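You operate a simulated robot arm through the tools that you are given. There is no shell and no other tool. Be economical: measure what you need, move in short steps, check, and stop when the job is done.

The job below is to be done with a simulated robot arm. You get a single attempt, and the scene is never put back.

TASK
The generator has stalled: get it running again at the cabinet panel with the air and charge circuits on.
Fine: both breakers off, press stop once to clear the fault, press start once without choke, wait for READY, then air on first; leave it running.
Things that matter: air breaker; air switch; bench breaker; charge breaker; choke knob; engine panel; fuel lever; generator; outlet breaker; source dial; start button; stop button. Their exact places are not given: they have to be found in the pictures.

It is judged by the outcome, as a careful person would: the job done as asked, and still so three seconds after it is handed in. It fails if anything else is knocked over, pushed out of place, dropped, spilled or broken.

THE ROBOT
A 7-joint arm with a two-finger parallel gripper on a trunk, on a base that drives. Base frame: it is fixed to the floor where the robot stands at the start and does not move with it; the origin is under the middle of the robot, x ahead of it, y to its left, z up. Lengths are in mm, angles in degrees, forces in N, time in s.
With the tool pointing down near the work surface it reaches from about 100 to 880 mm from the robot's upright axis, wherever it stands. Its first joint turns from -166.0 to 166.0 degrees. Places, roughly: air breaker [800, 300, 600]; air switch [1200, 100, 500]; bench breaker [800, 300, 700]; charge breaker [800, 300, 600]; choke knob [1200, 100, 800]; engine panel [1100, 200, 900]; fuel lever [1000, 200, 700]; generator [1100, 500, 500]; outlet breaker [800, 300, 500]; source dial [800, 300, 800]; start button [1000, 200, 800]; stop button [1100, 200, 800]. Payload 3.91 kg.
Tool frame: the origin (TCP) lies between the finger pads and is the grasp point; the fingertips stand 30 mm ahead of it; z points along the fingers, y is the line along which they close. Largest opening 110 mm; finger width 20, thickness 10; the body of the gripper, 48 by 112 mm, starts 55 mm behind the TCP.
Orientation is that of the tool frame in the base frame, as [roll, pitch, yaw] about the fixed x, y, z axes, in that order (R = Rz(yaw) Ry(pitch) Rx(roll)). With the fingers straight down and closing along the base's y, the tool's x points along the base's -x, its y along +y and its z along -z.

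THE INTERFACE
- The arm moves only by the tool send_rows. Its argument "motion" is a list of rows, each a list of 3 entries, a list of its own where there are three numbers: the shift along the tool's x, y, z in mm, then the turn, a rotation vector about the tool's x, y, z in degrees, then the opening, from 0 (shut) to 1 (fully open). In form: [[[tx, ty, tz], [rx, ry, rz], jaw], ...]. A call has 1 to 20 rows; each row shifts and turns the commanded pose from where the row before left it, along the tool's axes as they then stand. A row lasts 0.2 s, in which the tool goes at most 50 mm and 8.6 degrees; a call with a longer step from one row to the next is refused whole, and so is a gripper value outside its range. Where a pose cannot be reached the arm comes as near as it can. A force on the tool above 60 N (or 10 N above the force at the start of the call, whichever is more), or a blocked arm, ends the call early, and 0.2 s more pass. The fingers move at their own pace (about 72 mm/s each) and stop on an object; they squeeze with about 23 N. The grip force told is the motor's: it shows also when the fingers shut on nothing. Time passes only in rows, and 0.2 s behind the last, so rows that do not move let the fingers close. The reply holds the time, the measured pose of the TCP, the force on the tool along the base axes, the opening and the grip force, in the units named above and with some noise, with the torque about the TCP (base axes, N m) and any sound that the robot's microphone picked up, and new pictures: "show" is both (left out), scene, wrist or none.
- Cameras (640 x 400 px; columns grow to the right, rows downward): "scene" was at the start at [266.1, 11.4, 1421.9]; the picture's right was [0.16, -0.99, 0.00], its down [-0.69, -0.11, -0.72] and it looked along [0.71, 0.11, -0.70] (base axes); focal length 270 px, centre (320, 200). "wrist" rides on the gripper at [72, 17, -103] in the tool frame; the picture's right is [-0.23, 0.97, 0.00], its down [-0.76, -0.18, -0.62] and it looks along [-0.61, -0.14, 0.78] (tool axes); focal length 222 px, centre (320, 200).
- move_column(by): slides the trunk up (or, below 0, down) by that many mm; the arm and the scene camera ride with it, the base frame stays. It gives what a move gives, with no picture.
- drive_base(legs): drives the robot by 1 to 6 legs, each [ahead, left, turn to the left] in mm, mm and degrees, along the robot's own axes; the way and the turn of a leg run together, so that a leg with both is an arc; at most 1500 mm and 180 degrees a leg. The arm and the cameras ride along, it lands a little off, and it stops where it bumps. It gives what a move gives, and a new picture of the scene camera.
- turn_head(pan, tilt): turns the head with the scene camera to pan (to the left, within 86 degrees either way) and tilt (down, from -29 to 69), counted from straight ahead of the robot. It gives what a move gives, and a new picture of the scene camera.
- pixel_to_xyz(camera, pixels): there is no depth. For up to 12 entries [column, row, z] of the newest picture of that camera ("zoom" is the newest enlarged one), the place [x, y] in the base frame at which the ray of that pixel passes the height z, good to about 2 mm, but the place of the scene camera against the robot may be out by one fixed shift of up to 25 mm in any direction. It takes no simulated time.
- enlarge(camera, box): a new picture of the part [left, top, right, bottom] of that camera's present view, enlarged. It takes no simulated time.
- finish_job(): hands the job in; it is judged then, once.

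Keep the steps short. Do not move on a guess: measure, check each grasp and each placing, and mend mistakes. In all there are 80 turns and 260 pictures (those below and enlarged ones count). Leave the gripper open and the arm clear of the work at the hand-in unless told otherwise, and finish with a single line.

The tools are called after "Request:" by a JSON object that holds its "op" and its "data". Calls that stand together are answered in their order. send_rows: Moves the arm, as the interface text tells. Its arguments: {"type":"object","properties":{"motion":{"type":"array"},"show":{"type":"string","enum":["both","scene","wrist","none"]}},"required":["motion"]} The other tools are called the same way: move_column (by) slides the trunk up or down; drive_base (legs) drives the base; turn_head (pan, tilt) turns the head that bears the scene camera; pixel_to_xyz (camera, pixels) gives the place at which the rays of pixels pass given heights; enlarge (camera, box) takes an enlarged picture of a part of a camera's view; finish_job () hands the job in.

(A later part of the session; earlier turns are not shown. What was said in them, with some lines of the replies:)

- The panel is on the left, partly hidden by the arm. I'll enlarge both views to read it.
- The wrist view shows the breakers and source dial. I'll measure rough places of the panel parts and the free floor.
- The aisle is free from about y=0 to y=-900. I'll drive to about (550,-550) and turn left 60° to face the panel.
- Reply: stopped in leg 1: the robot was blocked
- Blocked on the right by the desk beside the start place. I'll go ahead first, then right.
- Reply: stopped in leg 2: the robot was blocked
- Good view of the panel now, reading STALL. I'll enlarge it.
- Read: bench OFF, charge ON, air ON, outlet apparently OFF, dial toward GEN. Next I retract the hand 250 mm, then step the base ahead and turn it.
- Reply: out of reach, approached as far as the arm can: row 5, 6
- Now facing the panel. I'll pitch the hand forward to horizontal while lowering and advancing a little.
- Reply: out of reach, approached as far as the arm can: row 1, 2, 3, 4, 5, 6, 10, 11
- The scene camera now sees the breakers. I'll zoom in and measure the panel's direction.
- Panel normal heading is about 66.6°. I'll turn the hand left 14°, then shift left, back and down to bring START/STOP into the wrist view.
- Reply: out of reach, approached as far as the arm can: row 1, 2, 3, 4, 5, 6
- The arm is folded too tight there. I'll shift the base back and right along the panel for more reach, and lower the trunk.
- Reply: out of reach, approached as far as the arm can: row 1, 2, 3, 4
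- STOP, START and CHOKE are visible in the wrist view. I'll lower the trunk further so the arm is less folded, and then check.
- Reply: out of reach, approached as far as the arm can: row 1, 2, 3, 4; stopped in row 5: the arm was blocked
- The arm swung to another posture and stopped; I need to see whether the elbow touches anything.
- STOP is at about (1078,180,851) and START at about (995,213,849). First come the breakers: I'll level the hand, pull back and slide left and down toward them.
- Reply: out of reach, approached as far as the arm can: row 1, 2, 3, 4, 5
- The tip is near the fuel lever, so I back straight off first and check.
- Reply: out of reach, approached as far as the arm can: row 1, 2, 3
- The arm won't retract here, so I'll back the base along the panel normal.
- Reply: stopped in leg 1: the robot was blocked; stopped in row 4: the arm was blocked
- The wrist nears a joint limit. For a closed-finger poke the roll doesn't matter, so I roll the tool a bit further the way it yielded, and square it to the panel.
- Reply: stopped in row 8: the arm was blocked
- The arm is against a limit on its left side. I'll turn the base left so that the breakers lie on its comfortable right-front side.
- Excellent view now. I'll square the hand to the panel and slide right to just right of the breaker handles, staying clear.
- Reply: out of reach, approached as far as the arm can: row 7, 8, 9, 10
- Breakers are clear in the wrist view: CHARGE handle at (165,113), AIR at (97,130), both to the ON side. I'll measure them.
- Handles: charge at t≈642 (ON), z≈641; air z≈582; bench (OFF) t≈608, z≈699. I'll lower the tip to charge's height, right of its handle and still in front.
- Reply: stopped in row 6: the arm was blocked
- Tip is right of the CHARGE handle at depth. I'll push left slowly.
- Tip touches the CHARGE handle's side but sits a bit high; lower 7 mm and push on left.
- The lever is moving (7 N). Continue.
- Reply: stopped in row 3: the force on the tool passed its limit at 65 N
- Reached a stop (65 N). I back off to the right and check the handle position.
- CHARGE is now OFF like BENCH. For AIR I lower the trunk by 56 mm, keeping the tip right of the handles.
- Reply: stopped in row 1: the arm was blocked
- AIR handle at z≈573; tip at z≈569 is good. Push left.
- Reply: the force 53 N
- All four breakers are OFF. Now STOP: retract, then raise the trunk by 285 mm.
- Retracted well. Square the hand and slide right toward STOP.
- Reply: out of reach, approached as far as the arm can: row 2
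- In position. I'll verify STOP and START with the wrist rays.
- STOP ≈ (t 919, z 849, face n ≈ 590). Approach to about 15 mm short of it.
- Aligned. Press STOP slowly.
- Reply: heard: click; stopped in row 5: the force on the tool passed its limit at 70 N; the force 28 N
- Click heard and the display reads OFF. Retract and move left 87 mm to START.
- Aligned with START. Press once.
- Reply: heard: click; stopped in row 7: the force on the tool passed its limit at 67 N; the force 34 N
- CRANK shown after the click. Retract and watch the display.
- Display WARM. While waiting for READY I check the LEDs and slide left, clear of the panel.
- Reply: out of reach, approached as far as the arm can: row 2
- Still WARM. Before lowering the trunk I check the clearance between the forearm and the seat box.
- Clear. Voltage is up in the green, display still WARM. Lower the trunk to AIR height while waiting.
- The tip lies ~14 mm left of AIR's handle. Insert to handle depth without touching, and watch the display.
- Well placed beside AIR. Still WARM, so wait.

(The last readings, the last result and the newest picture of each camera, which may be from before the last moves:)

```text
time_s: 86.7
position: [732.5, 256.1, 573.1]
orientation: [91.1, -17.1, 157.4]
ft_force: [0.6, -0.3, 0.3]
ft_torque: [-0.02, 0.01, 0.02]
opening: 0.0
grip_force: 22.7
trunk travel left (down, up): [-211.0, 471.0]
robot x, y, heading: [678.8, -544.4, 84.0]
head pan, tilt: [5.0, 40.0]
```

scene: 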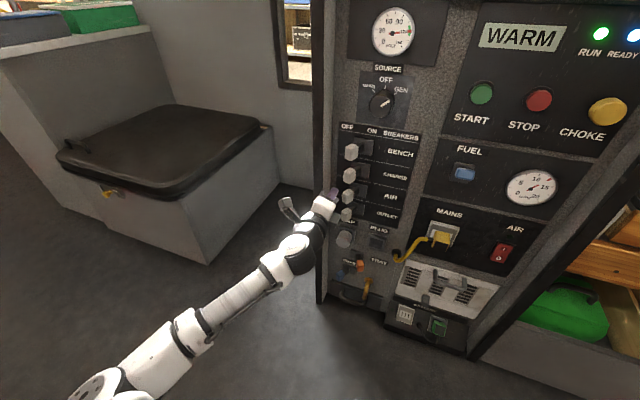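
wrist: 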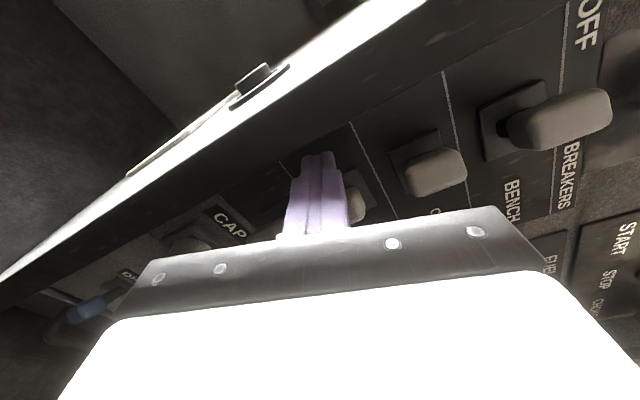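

Request:
{"op": "send_rows", "data": {"motion": [[[0, 0, 0], [0, 0, 0], 0]], "show": "scene"}}

Request:
{"op": "send_rows", "data": {"motion": [[[0, 0, 0], [0, 0, 0], 0]], "show": "scene"}}

Request:
{"op": "send_rows", "data": {"motion": [[[0, 0, 0], [0, 0, 0], 0], [[0, 0, 0], [0, 0, 0], 0], [[0, 0, 0], [0, 0, 0], 0], [[0, 0, 0], [0, 0, 0], 0], [[0, 0, 0], [0, 0, 0], 0], [[0, 0, 0], [0, 0, 0], 0], [[0, 0, 0], [0, 0, 0], 0], [[0, 0, 0], [0, 0, 0], 0], [[0, 0, 0], [0, 0, 0], 0], [[0, 0, 0], [0, 0, 0], 0], [[0, 0, 0], [0, 0, 0], 0], [[0, 0, 0], [0, 0, 0], 0], [[0, 0, 0], [0, 0, 0], 0], [[0, 0, 0], [0, 0, 0], 0], [[0, 0, 0], [0, 0, 0], 0], [[0, 0, 0], [0, 0, 0], 0], [[0, 0, 0], [0, 0, 0], 0], [[0, 0, 0], [0, 0, 0], 0], [[0, 0, 0], [0, 0, 0], 0], [[0, 0, 0], [0, 0, 0], 0]], "show": "scene"}}

```text
time_s: 87.1
position: [732.3, 256.0, 573.0]
orientation: [91.1, -17.1, 157.5]
ft_force: [0.7, 0.4, -0.6]
ft_torque: [0.02, -0.03, -0.02]
opening: 0.0
grip_force: 22.7
trunk travel left (down, up): [-211.0, 471.0]
robot x, y, heading: [680.1, -540.3, 84.0]
head pan, tilt: [5.0, 40.0]
```

scene: 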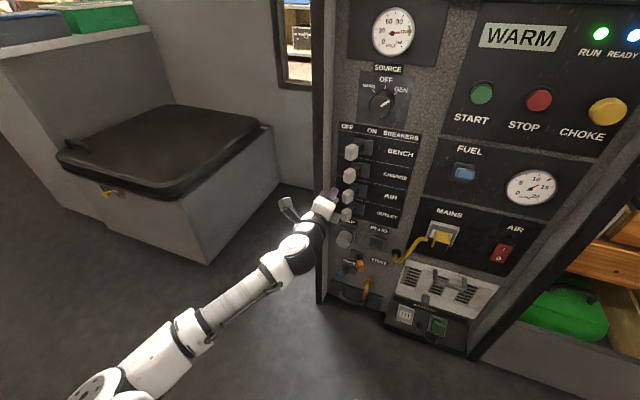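

```text
time_s: 87.5
position: [733.4, 254.6, 572.7]
orientation: [91.1, -17.1, 157.5]
ft_force: [0.6, 0.3, 0.3]
ft_torque: [0.0, 0.0, -0.01]
opening: 0.0
grip_force: 22.8
trunk travel left (down, up): [-211.0, 471.0]
robot x, y, heading: [680.3, -539.2, 84.2]
head pan, tilt: [5.0, 40.0]
```

scene: 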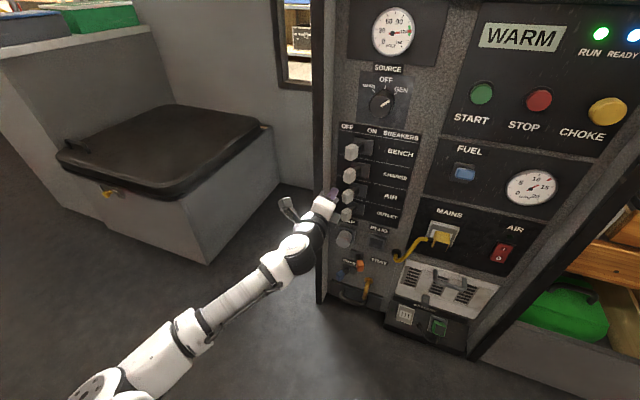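

```text
time_s: 91.7
position: [734.4, 255.9, 571.9]
orientation: [91.1, -17.2, 157.4]
ft_force: [0.7, -0.6, -0.4]
ft_torque: [0.02, -0.02, 0.0]
opening: 0.1
grip_force: 22.8
trunk travel left (down, up): [-211.0, 471.0]
robot x, y, heading: [679.5, -539.7, 84.4]
head pan, tilt: [5.0, 40.0]
```

scene: 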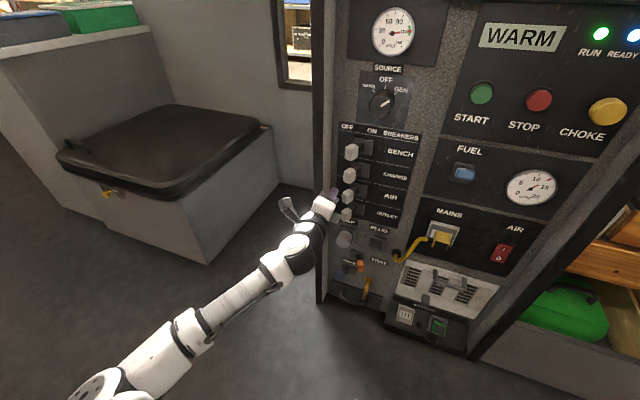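

READY lamp is lit but the display still says WARM; waiting is cheap, so I wait longer.

Request:
{"op": "send_rows", "data": {"motion": [[[0, 0, 0], [0, 0, 0], 0], [[0, 0, 0], [0, 0, 0], 0], [[0, 0, 0], [0, 0, 0], 0], [[0, 0, 0], [0, 0, 0], 0], [[0, 0, 0], [0, 0, 0], 0], [[0, 0, 0], [0, 0, 0], 0], [[0, 0, 0], [0, 0, 0], 0], [[0, 0, 0], [0, 0, 0], 0], [[0, 0, 0], [0, 0, 0], 0], [[0, 0, 0], [0, 0, 0], 0], [[0, 0, 0], [0, 0, 0], 0], [[0, 0, 0], [0, 0, 0], 0], [[0, 0, 0], [0, 0, 0], 0], [[0, 0, 0], [0, 0, 0], 0], [[0, 0, 0], [0, 0, 0], 0], [[0, 0, 0], [0, 0, 0], 0], [[0, 0, 0], [0, 0, 0], 0], [[0, 0, 0], [0, 0, 0], 0], [[0, 0, 0], [0, 0, 0], 0], [[0, 0, 0], [0, 0, 0], 0]], "show": "none"}}

Request:
{"op": "send_rows", "data": {"motion": [[[0, 0, 0], [0, 0, 0], 0], [[0, 0, 0], [0, 0, 0], 0], [[0, 0, 0], [0, 0, 0], 0], [[0, 0, 0], [0, 0, 0], 0], [[0, 0, 0], [0, 0, 0], 0], [[0, 0, 0], [0, 0, 0], 0], [[0, 0, 0], [0, 0, 0], 0], [[0, 0, 0], [0, 0, 0], 0], [[0, 0, 0], [0, 0, 0], 0], [[0, 0, 0], [0, 0, 0], 0], [[0, 0, 0], [0, 0, 0], 0], [[0, 0, 0], [0, 0, 0], 0], [[0, 0, 0], [0, 0, 0], 0], [[0, 0, 0], [0, 0, 0], 0], [[0, 0, 0], [0, 0, 0], 0], [[0, 0, 0], [0, 0, 0], 0], [[0, 0, 0], [0, 0, 0], 0], [[0, 0, 0], [0, 0, 0], 0], [[0, 0, 0], [0, 0, 0], 0], [[0, 0, 0], [0, 0, 0], 0]], "show": "none"}}

Request:
{"op": "send_rows", "data": {"motion": [[[0, 0, 0], [0, 0, 0], 0], [[0, 0, 0], [0, 0, 0], 0], [[0, 0, 0], [0, 0, 0], 0], [[0, 0, 0], [0, 0, 0], 0], [[0, 0, 0], [0, 0, 0], 0], [[0, 0, 0], [0, 0, 0], 0], [[0, 0, 0], [0, 0, 0], 0], [[0, 0, 0], [0, 0, 0], 0], [[0, 0, 0], [0, 0, 0], 0], [[0, 0, 0], [0, 0, 0], 0], [[0, 0, 0], [0, 0, 0], 0], [[0, 0, 0], [0, 0, 0], 0], [[0, 0, 0], [0, 0, 0], 0], [[0, 0, 0], [0, 0, 0], 0], [[0, 0, 0], [0, 0, 0], 0], [[0, 0, 0], [0, 0, 0], 0], [[0, 0, 0], [0, 0, 0], 0], [[0, 0, 0], [0, 0, 0], 0], [[0, 0, 0], [0, 0, 0], 0], [[0, 0, 0], [0, 0, 0], 0]], "show": "none"}}

Request:
{"op": "turn_head", "data": {"pan": -5, "tilt": 35}}

```text
time_s: 95.9
position: [732.6, 255.9, 572.4]
orientation: [91.1, -17.1, 157.4]
ft_force: [0.2, 0.9, 0.7]
ft_torque: [-0.02, 0.01, 0.02]
opening: 0.0
grip_force: 23.1
trunk travel left (down, up): [-211.0, 471.0]
robot x, y, heading: [679.5, -542.1, 84.3]
head pan, tilt: [5.0, 40.0]
```

```text
time_s: 100.1
position: [733.0, 255.5, 571.9]
orientation: [91.1, -17.0, 157.5]
ft_force: [0.8, 0.4, -0.3]
ft_torque: [-0.02, 0.02, 0.01]
opening: 0.1
grip_force: 22.8
trunk travel left (down, up): [-211.0, 471.0]
robot x, y, heading: [680.6, -539.1, 84.4]
head pan, tilt: [5.0, 40.0]
```

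```text
time_s: 104.3
position: [732.3, 255.9, 572.5]
orientation: [91.1, -17.1, 157.5]
ft_force: [0.7, -0.2, 0.8]
ft_torque: [-0.03, -0.02, 0.01]
opening: 0.1
grip_force: 23.3
trunk travel left (down, up): [-211.0, 471.0]
robot x, y, heading: [675.8, -539.7, 84.5]
head pan, tilt: [5.0, 40.0]
```

```text
time_s: 105.0
position: [733.5, 255.1, 573.3]
orientation: [91.1, -17.1, 157.6]
ft_force: [-0.1, -1.3, 0.4]
ft_torque: [-0.01, 0.02, -0.05]
opening: 0.0
grip_force: 23.1
trunk travel left (down, up): [-211.0, 471.0]
robot x, y, heading: [678.1, -541.9, 84.4]
head pan, tilt: [-5.0, 35.0]
```

scene: 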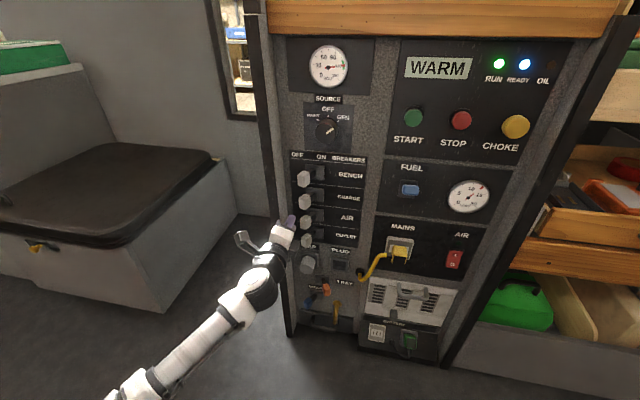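

READY lamp stays lit; display WARM. One more longer wait to see whether the display changes.

Request:
{"op": "send_rows", "data": {"motion": [[[0, 0, 0], [0, 0, 0], 0], [[0, 0, 0], [0, 0, 0], 0], [[0, 0, 0], [0, 0, 0], 0], [[0, 0, 0], [0, 0, 0], 0], [[0, 0, 0], [0, 0, 0], 0], [[0, 0, 0], [0, 0, 0], 0], [[0, 0, 0], [0, 0, 0], 0], [[0, 0, 0], [0, 0, 0], 0], [[0, 0, 0], [0, 0, 0], 0], [[0, 0, 0], [0, 0, 0], 0], [[0, 0, 0], [0, 0, 0], 0], [[0, 0, 0], [0, 0, 0], 0], [[0, 0, 0], [0, 0, 0], 0], [[0, 0, 0], [0, 0, 0], 0], [[0, 0, 0], [0, 0, 0], 0], [[0, 0, 0], [0, 0, 0], 0], [[0, 0, 0], [0, 0, 0], 0], [[0, 0, 0], [0, 0, 0], 0], [[0, 0, 0], [0, 0, 0], 0], [[0, 0, 0], [0, 0, 0], 0]], "show": "none"}}

Request:
{"op": "send_rows", "data": {"motion": [[[0, 0, 0], [0, 0, 0], 0], [[0, 0, 0], [0, 0, 0], 0], [[0, 0, 0], [0, 0, 0], 0], [[0, 0, 0], [0, 0, 0], 0], [[0, 0, 0], [0, 0, 0], 0], [[0, 0, 0], [0, 0, 0], 0], [[0, 0, 0], [0, 0, 0], 0], [[0, 0, 0], [0, 0, 0], 0], [[0, 0, 0], [0, 0, 0], 0], [[0, 0, 0], [0, 0, 0], 0], [[0, 0, 0], [0, 0, 0], 0], [[0, 0, 0], [0, 0, 0], 0], [[0, 0, 0], [0, 0, 0], 0], [[0, 0, 0], [0, 0, 0], 0], [[0, 0, 0], [0, 0, 0], 0], [[0, 0, 0], [0, 0, 0], 0], [[0, 0, 0], [0, 0, 0], 0], [[0, 0, 0], [0, 0, 0], 0], [[0, 0, 0], [0, 0, 0], 0], [[0, 0, 0], [0, 0, 0], 0]], "show": "none"}}

Request:
{"op": "send_rows", "data": {"motion": [[[0, 0, 0], [0, 0, 0], 0], [[0, 0, 0], [0, 0, 0], 0], [[0, 0, 0], [0, 0, 0], 0], [[0, 0, 0], [0, 0, 0], 0], [[0, 0, 0], [0, 0, 0], 0], [[0, 0, 0], [0, 0, 0], 0], [[0, 0, 0], [0, 0, 0], 0], [[0, 0, 0], [0, 0, 0], 0], [[0, 0, 0], [0, 0, 0], 0], [[0, 0, 0], [0, 0, 0], 0], [[0, 0, 0], [0, 0, 0], 0], [[0, 0, 0], [0, 0, 0], 0], [[0, 0, 0], [0, 0, 0], 0], [[0, 0, 0], [0, 0, 0], 0], [[0, 0, 0], [0, 0, 0], 0], [[0, 0, 0], [0, 0, 0], 0], [[0, 0, 0], [0, 0, 0], 0], [[0, 0, 0], [0, 0, 0], 0], [[0, 0, 0], [0, 0, 0], 0], [[0, 0, 0], [0, 0, 0], 0]], "show": "none"}}

Request:
{"op": "send_rows", "data": {"motion": [[[0, 0, 0], [0, 0, 0], 0], [[0, 0, 0], [0, 0, 0], 0], [[0, 0, 0], [0, 0, 0], 0], [[0, 0, 0], [0, 0, 0], 0], [[0, 0, 0], [0, 0, 0], 0], [[0, 0, 0], [0, 0, 0], 0], [[0, 0, 0], [0, 0, 0], 0], [[0, 0, 0], [0, 0, 0], 0], [[0, 0, 0], [0, 0, 0], 0], [[0, 0, 0], [0, 0, 0], 0], [[0, 0, 0], [0, 0, 0], 0], [[0, 0, 0], [0, 0, 0], 0], [[0, 0, 0], [0, 0, 0], 0], [[0, 0, 0], [0, 0, 0], 0], [[0, 0, 0], [0, 0, 0], 0], [[0, 0, 0], [0, 0, 0], 0], [[0, 0, 0], [0, 0, 0], 0], [[0, 0, 0], [0, 0, 0], 0], [[0, 0, 0], [0, 0, 0], 0], [[0, 0, 0], [0, 0, 0], 0]], "show": "none"}}

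Request:
{"op": "send_rows", "data": {"motion": [[[0, 0, 0], [0, 0, 0], 0], [[0, 0, 0], [0, 0, 0], 0], [[0, 0, 0], [0, 0, 0], 0], [[0, 0, 0], [0, 0, 0], 0], [[0, 0, 0], [0, 0, 0], 0], [[0, 0, 0], [0, 0, 0], 0], [[0, 0, 0], [0, 0, 0], 0], [[0, 0, 0], [0, 0, 0], 0], [[0, 0, 0], [0, 0, 0], 0], [[0, 0, 0], [0, 0, 0], 0], [[0, 0, 0], [0, 0, 0], 0], [[0, 0, 0], [0, 0, 0], 0], [[0, 0, 0], [0, 0, 0], 0], [[0, 0, 0], [0, 0, 0], 0], [[0, 0, 0], [0, 0, 0], 0], [[0, 0, 0], [0, 0, 0], 0], [[0, 0, 0], [0, 0, 0], 0], [[0, 0, 0], [0, 0, 0], 0], [[0, 0, 0], [0, 0, 0], 0], [[0, 0, 0], [0, 0, 0], 0]], "show": "scene"}}

```text
time_s: 109.2
position: [732.6, 255.7, 571.5]
orientation: [91.0, -17.2, 157.5]
ft_force: [0.6, 0.3, -0.4]
ft_torque: [-0.01, 0.01, 0.01]
opening: 0.0
grip_force: 23.0
trunk travel left (down, up): [-211.0, 471.0]
robot x, y, heading: [680.3, -543.6, 84.1]
head pan, tilt: [-5.0, 35.0]
```

```text
time_s: 113.4
position: [732.6, 256.0, 572.4]
orientation: [91.0, -17.1, 157.4]
ft_force: [1.5, 0.2, 0.2]
ft_torque: [-0.02, -0.02, -0.02]
opening: 0.2
grip_force: 22.5
trunk travel left (down, up): [-211.0, 471.0]
robot x, y, heading: [677.2, -544.5, 84.5]
head pan, tilt: [-5.0, 35.0]
```

```text
time_s: 117.6
position: [732.9, 255.9, 571.9]
orientation: [91.0, -17.0, 157.6]
ft_force: [-0.3, -0.1, 0.3]
ft_torque: [-0.02, 0.02, 0.02]
opening: 0.0
grip_force: 23.2
trunk travel left (down, up): [-211.0, 471.0]
robot x, y, heading: [677.3, -544.4, 84.5]
head pan, tilt: [-5.0, 35.0]
```

```text
time_s: 121.8
position: [733.1, 255.6, 573.0]
orientation: [91.1, -17.0, 157.5]
ft_force: [-0.1, 0.1, 0.6]
ft_torque: [0.02, -0.01, 0.0]
opening: 0.0
grip_force: 23.0
trunk travel left (down, up): [-211.0, 471.0]
robot x, y, heading: [679.3, -539.0, 84.3]
head pan, tilt: [-5.0, 35.0]
```

```text
time_s: 126.0
position: [733.5, 255.5, 572.8]
orientation: [91.1, -17.1, 157.5]
ft_force: [0.0, -0.7, -0.3]
ft_torque: [0.02, 0.01, -0.01]
opening: 0.2
grip_force: 23.0
trunk travel left (down, up): [-211.0, 471.0]
robot x, y, heading: [678.0, -541.2, 84.3]
head pan, tilt: [-5.0, 35.0]
```

scene: 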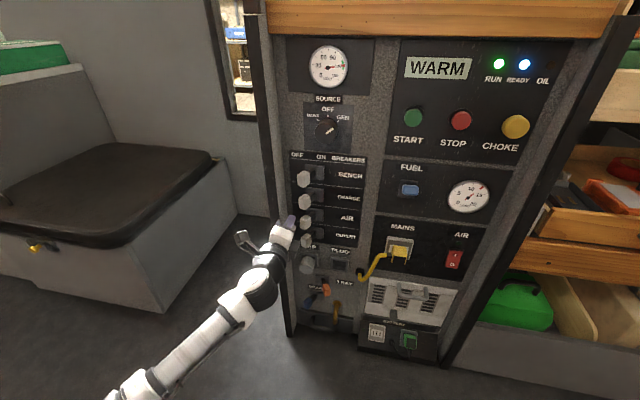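

READY has been steadily lit for over a minute with voltage in the green, so the READY indication is met. Push AIR to the right (ON).

Request:
{"op": "send_rows", "data": {"motion": [[[-11.5, 3.5, 0], [0, 0, 0], 0], [[-9.5, 3, 0], [0, 0, 0], 0], [[-9.5, 3, 0], [0, 0, 0], 0], [[-7.6, 2.4, 0], [0, 0, 0], 0], [[-6, 1.8, 0], [0, 0, 0], 0], [[-4, 1.2, 0], [0, 0, 0], 0]]}}

Request:
{"op": "enlarge", "data": {"camera": "scene", "box": [260, 120, 400, 280]}}

```text
time_s: 127.4
position: [778.0, 239.2, 571.8]
orientation: [91.1, -17.0, 157.7]
ft_force: [-7.0, 0.6, -0.4]
ft_torque: [-0.01, -0.01, 0.17]
opening: 0.1
grip_force: 23.2
trunk travel left (down, up): [-211.0, 471.0]
robot x, y, heading: [677.7, -541.6, 84.0]
head pan, tilt: [-5.0, 35.0]
```

scene: 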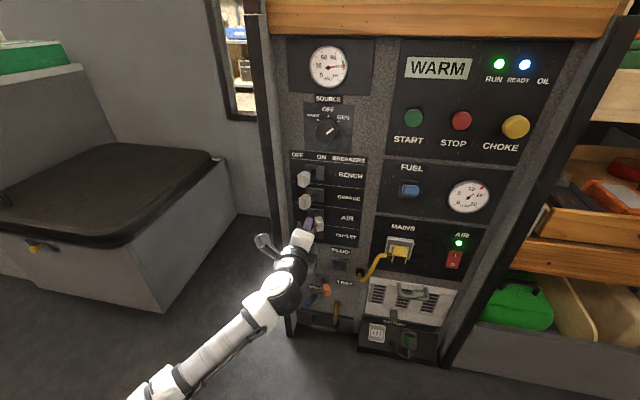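
wrist: 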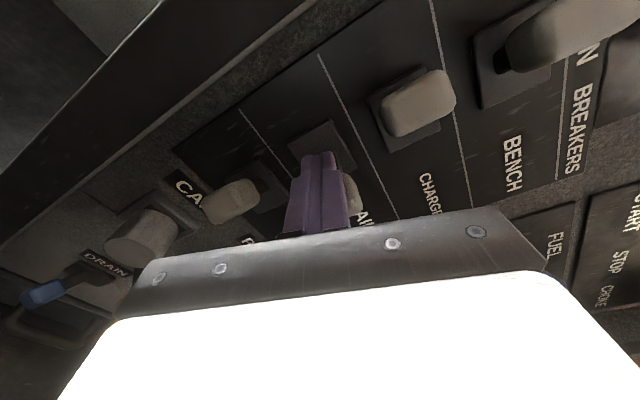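

```text
2.50 times, centred on (330, 200) of scene
```

zoom: 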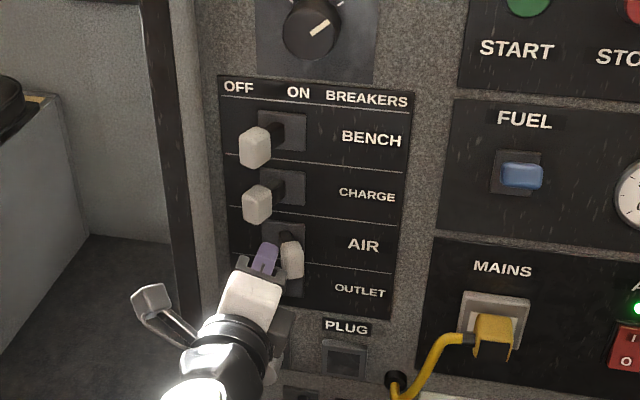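

AIR is ON, its green lamp lit, generator still running. Nudge to the stop, then return left and raise to CHARGE's height.

Request:
{"op": "send_rows", "data": {"motion": [[[-4, 1.2, 0], [0, 0, 0], 0], [[10, -3, 0], [0, 0, 0], 0], [[15, -4.6, 0], [0, 0, 0], 0], [[15, -4.6, 0], [0, 0, 0], 0], [[13, -4, 0], [0, 0, 0], 0]], "show": "none"}}

Request:
{"op": "move_column", "data": {"by": 64}}

Request:
{"op": "send_rows", "data": {"motion": [[[0, 0, 0], [0, 0, 0], 0], [[0, 0, 0], [0, 0, 0], 0]]}}

Request:
{"op": "enlarge", "data": {"camera": "scene", "box": [260, 120, 400, 280]}}

```text
time_s: 128.6
position: [732.4, 257.6, 571.7]
orientation: [91.1, -17.0, 157.3]
ft_force: [-0.4, 0.1, -0.5]
ft_torque: [-0.03, 0.02, -0.02]
opening: 0.0
grip_force: 23.3
trunk travel left (down, up): [-211.0, 471.0]
robot x, y, heading: [678.1, -541.4, 84.4]
head pan, tilt: [-5.0, 35.0]
```

```text
time_s: 129.7
position: [732.1, 259.0, 634.8]
orientation: [91.1, -17.1, 157.5]
ft_force: [0.2, 0.3, 0.8]
ft_torque: [0.01, -0.01, -0.01]
opening: 0.0
grip_force: 22.6
trunk travel left (down, up): [-275.0, 407.0]
robot x, y, heading: [678.2, -539.1, 84.4]
head pan, tilt: [-5.0, 35.0]
```

```text
time_s: 130.3
position: [732.3, 256.6, 634.3]
orientation: [91.1, -17.2, 157.5]
ft_force: [0.1, -0.3, 0.7]
ft_torque: [0.03, -0.02, 0.02]
opening: 0.0
grip_force: 23.1
trunk travel left (down, up): [-275.0, 407.0]
robot x, y, heading: [680.2, -538.1, 84.3]
head pan, tilt: [-5.0, 35.0]
```

scene: 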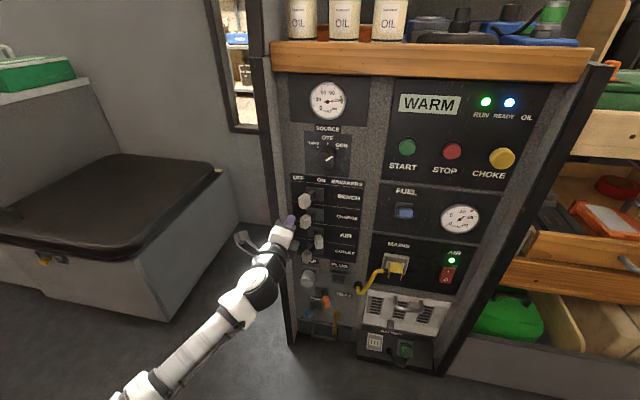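
wrist: 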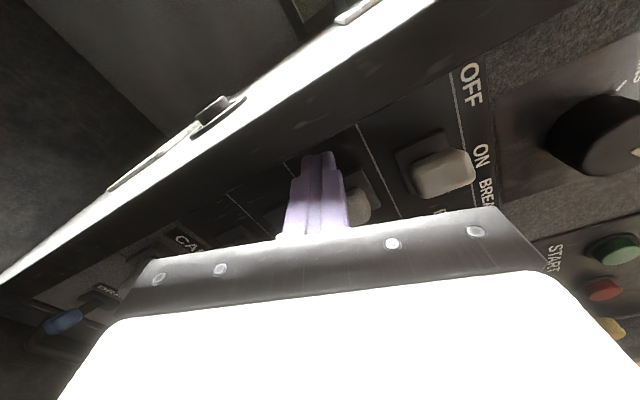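

```text
2.50 times, centred on (330, 200) of scene
```

zoom: 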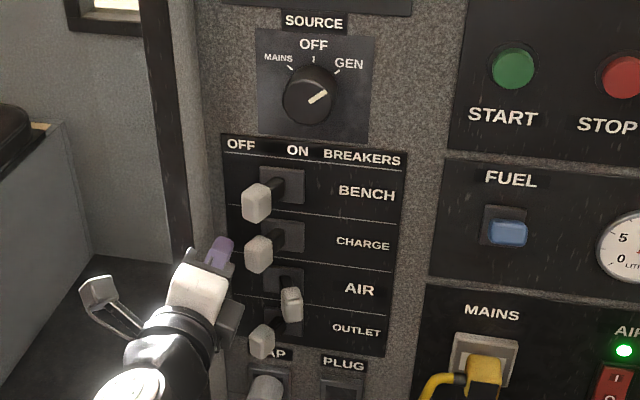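

AIR stays ON and the engine runs. Tip is left of CHARGE; push it right the same way.

Request:
{"op": "send_rows", "data": {"motion": [[[-11.5, 3.5, 0], [0, 0, 0], 0], [[-9.5, 3, 0], [0, 0, 0], 0], [[-9.5, 3, 0], [0, 0, 0], 0], [[-7.6, 2.4, 0], [0, 0, 0], 0], [[-6, 1.8, 0], [0, 0, 0], 0], [[-4, 1.2, 0], [0, 0, 0], 0], [[-4, 1.2, 0], [0, 0, 0], 0]]}}

Request:
{"op": "enlarge", "data": {"camera": "scene", "box": [260, 120, 400, 280]}}

```text
time_s: 131.9
position: [776.7, 238.5, 635.3]
orientation: [91.0, -17.2, 158.2]
ft_force: [-16.9, 9.6, 6.1]
ft_torque: [0.08, -0.2, 0.57]
opening: 0.0
grip_force: 22.5
trunk travel left (down, up): [-275.0, 407.0]
robot x, y, heading: [680.2, -536.5, 84.2]
head pan, tilt: [-5.0, 35.0]
```

scene: 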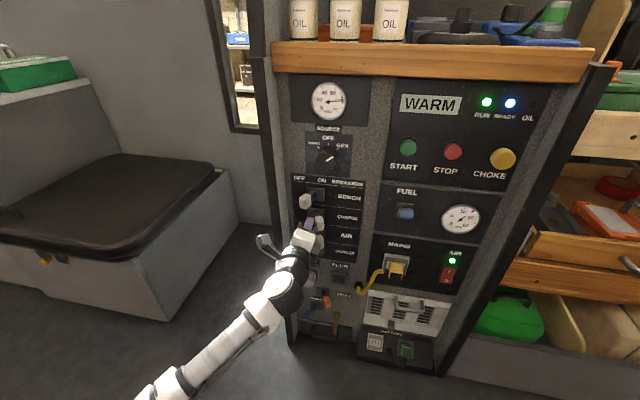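
wrist: 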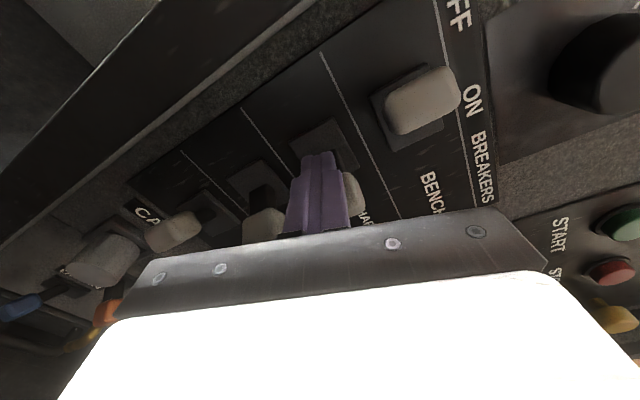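

```text
2.50 times, centred on (330, 200) of scene
```

zoom: 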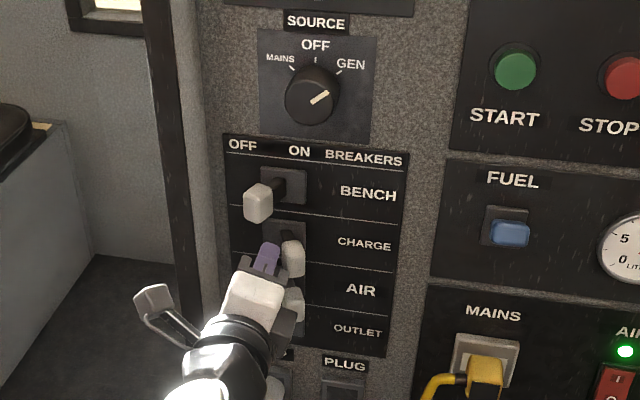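

CHARGE is ON at its stop. Now back left, retract well clear and open the gripper.

Request:
{"op": "send_rows", "data": {"motion": [[[10, -3, 0], [0, 0, 0], 0], [[15, -4.6, 0], [0, 0, 0], 0], [[15, -4.6, 0], [0, 0, 0], 0], [[10, -3, 0], [0, 0, 0], 0], [[0, 0, -25], [0, 0, 0], 0], [[0, 0, -30], [0, 0, 0], 0], [[0, 0, -30], [0, 0, 0], 0], [[20, 0, -30], [0, 0, 0], 0], [[30, 0, -10], [0, 0, 0], 0], [[30, 0, 0], [0, 0, 0], 0.5], [[30, 0, 0], [0, 0, 0], 1], [[0, 0, 0], [0, 0, 0], 1], [[0, 0, 0], [0, 0, 0], 1], [[0, 0, 0], [0, 0, 0], 1]]}}

Request:
{"op": "enlarge", "data": {"camera": "scene", "box": [260, 80, 560, 300]}}

```text
time_s: 134.9
position: [588.8, 182.9, 669.4]
orientation: [90.9, -17.2, 157.5]
ft_force: [-0.7, -0.1, 0.2]
ft_torque: [0.0, 0.0, -0.05]
opening: 109.9
grip_force: 0.1
trunk travel left (down, up): [-275.0, 407.0]
robot x, y, heading: [675.0, -541.1, 84.1]
head pan, tilt: [-5.0, 35.0]
```

scene: 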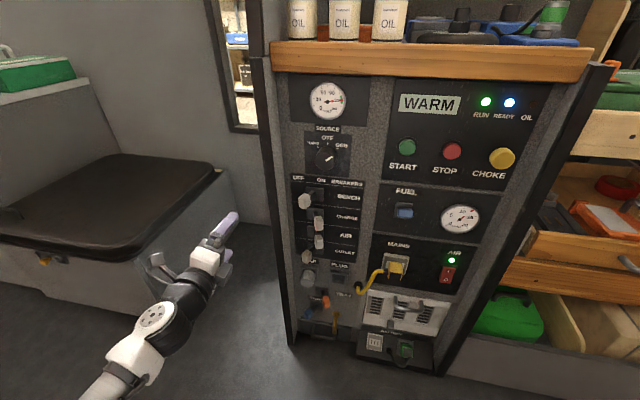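
wrist: 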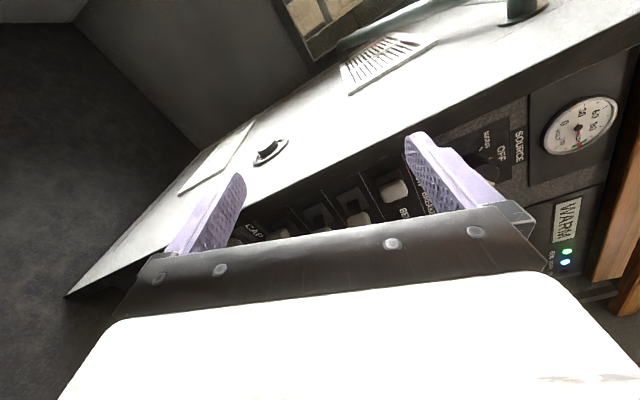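

```text
1.82 times, centred on (410, 190) of scene
```

zoom: 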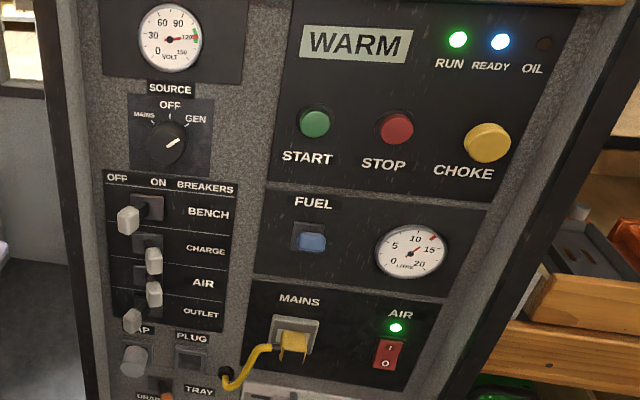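

Air and charge are ON, bench and outlet are OFF, and RUN and READY are lit at about 120 V. The gripper is open and clear, so I hand it in.

Request:
{"op": "finish_job", "data": {}}

```text
The job is handed in.
```

The generator is running again with the air and charge breakers on (air first) and READY lit, though the panel display still read WARM at hand-in after I waited about a minute.
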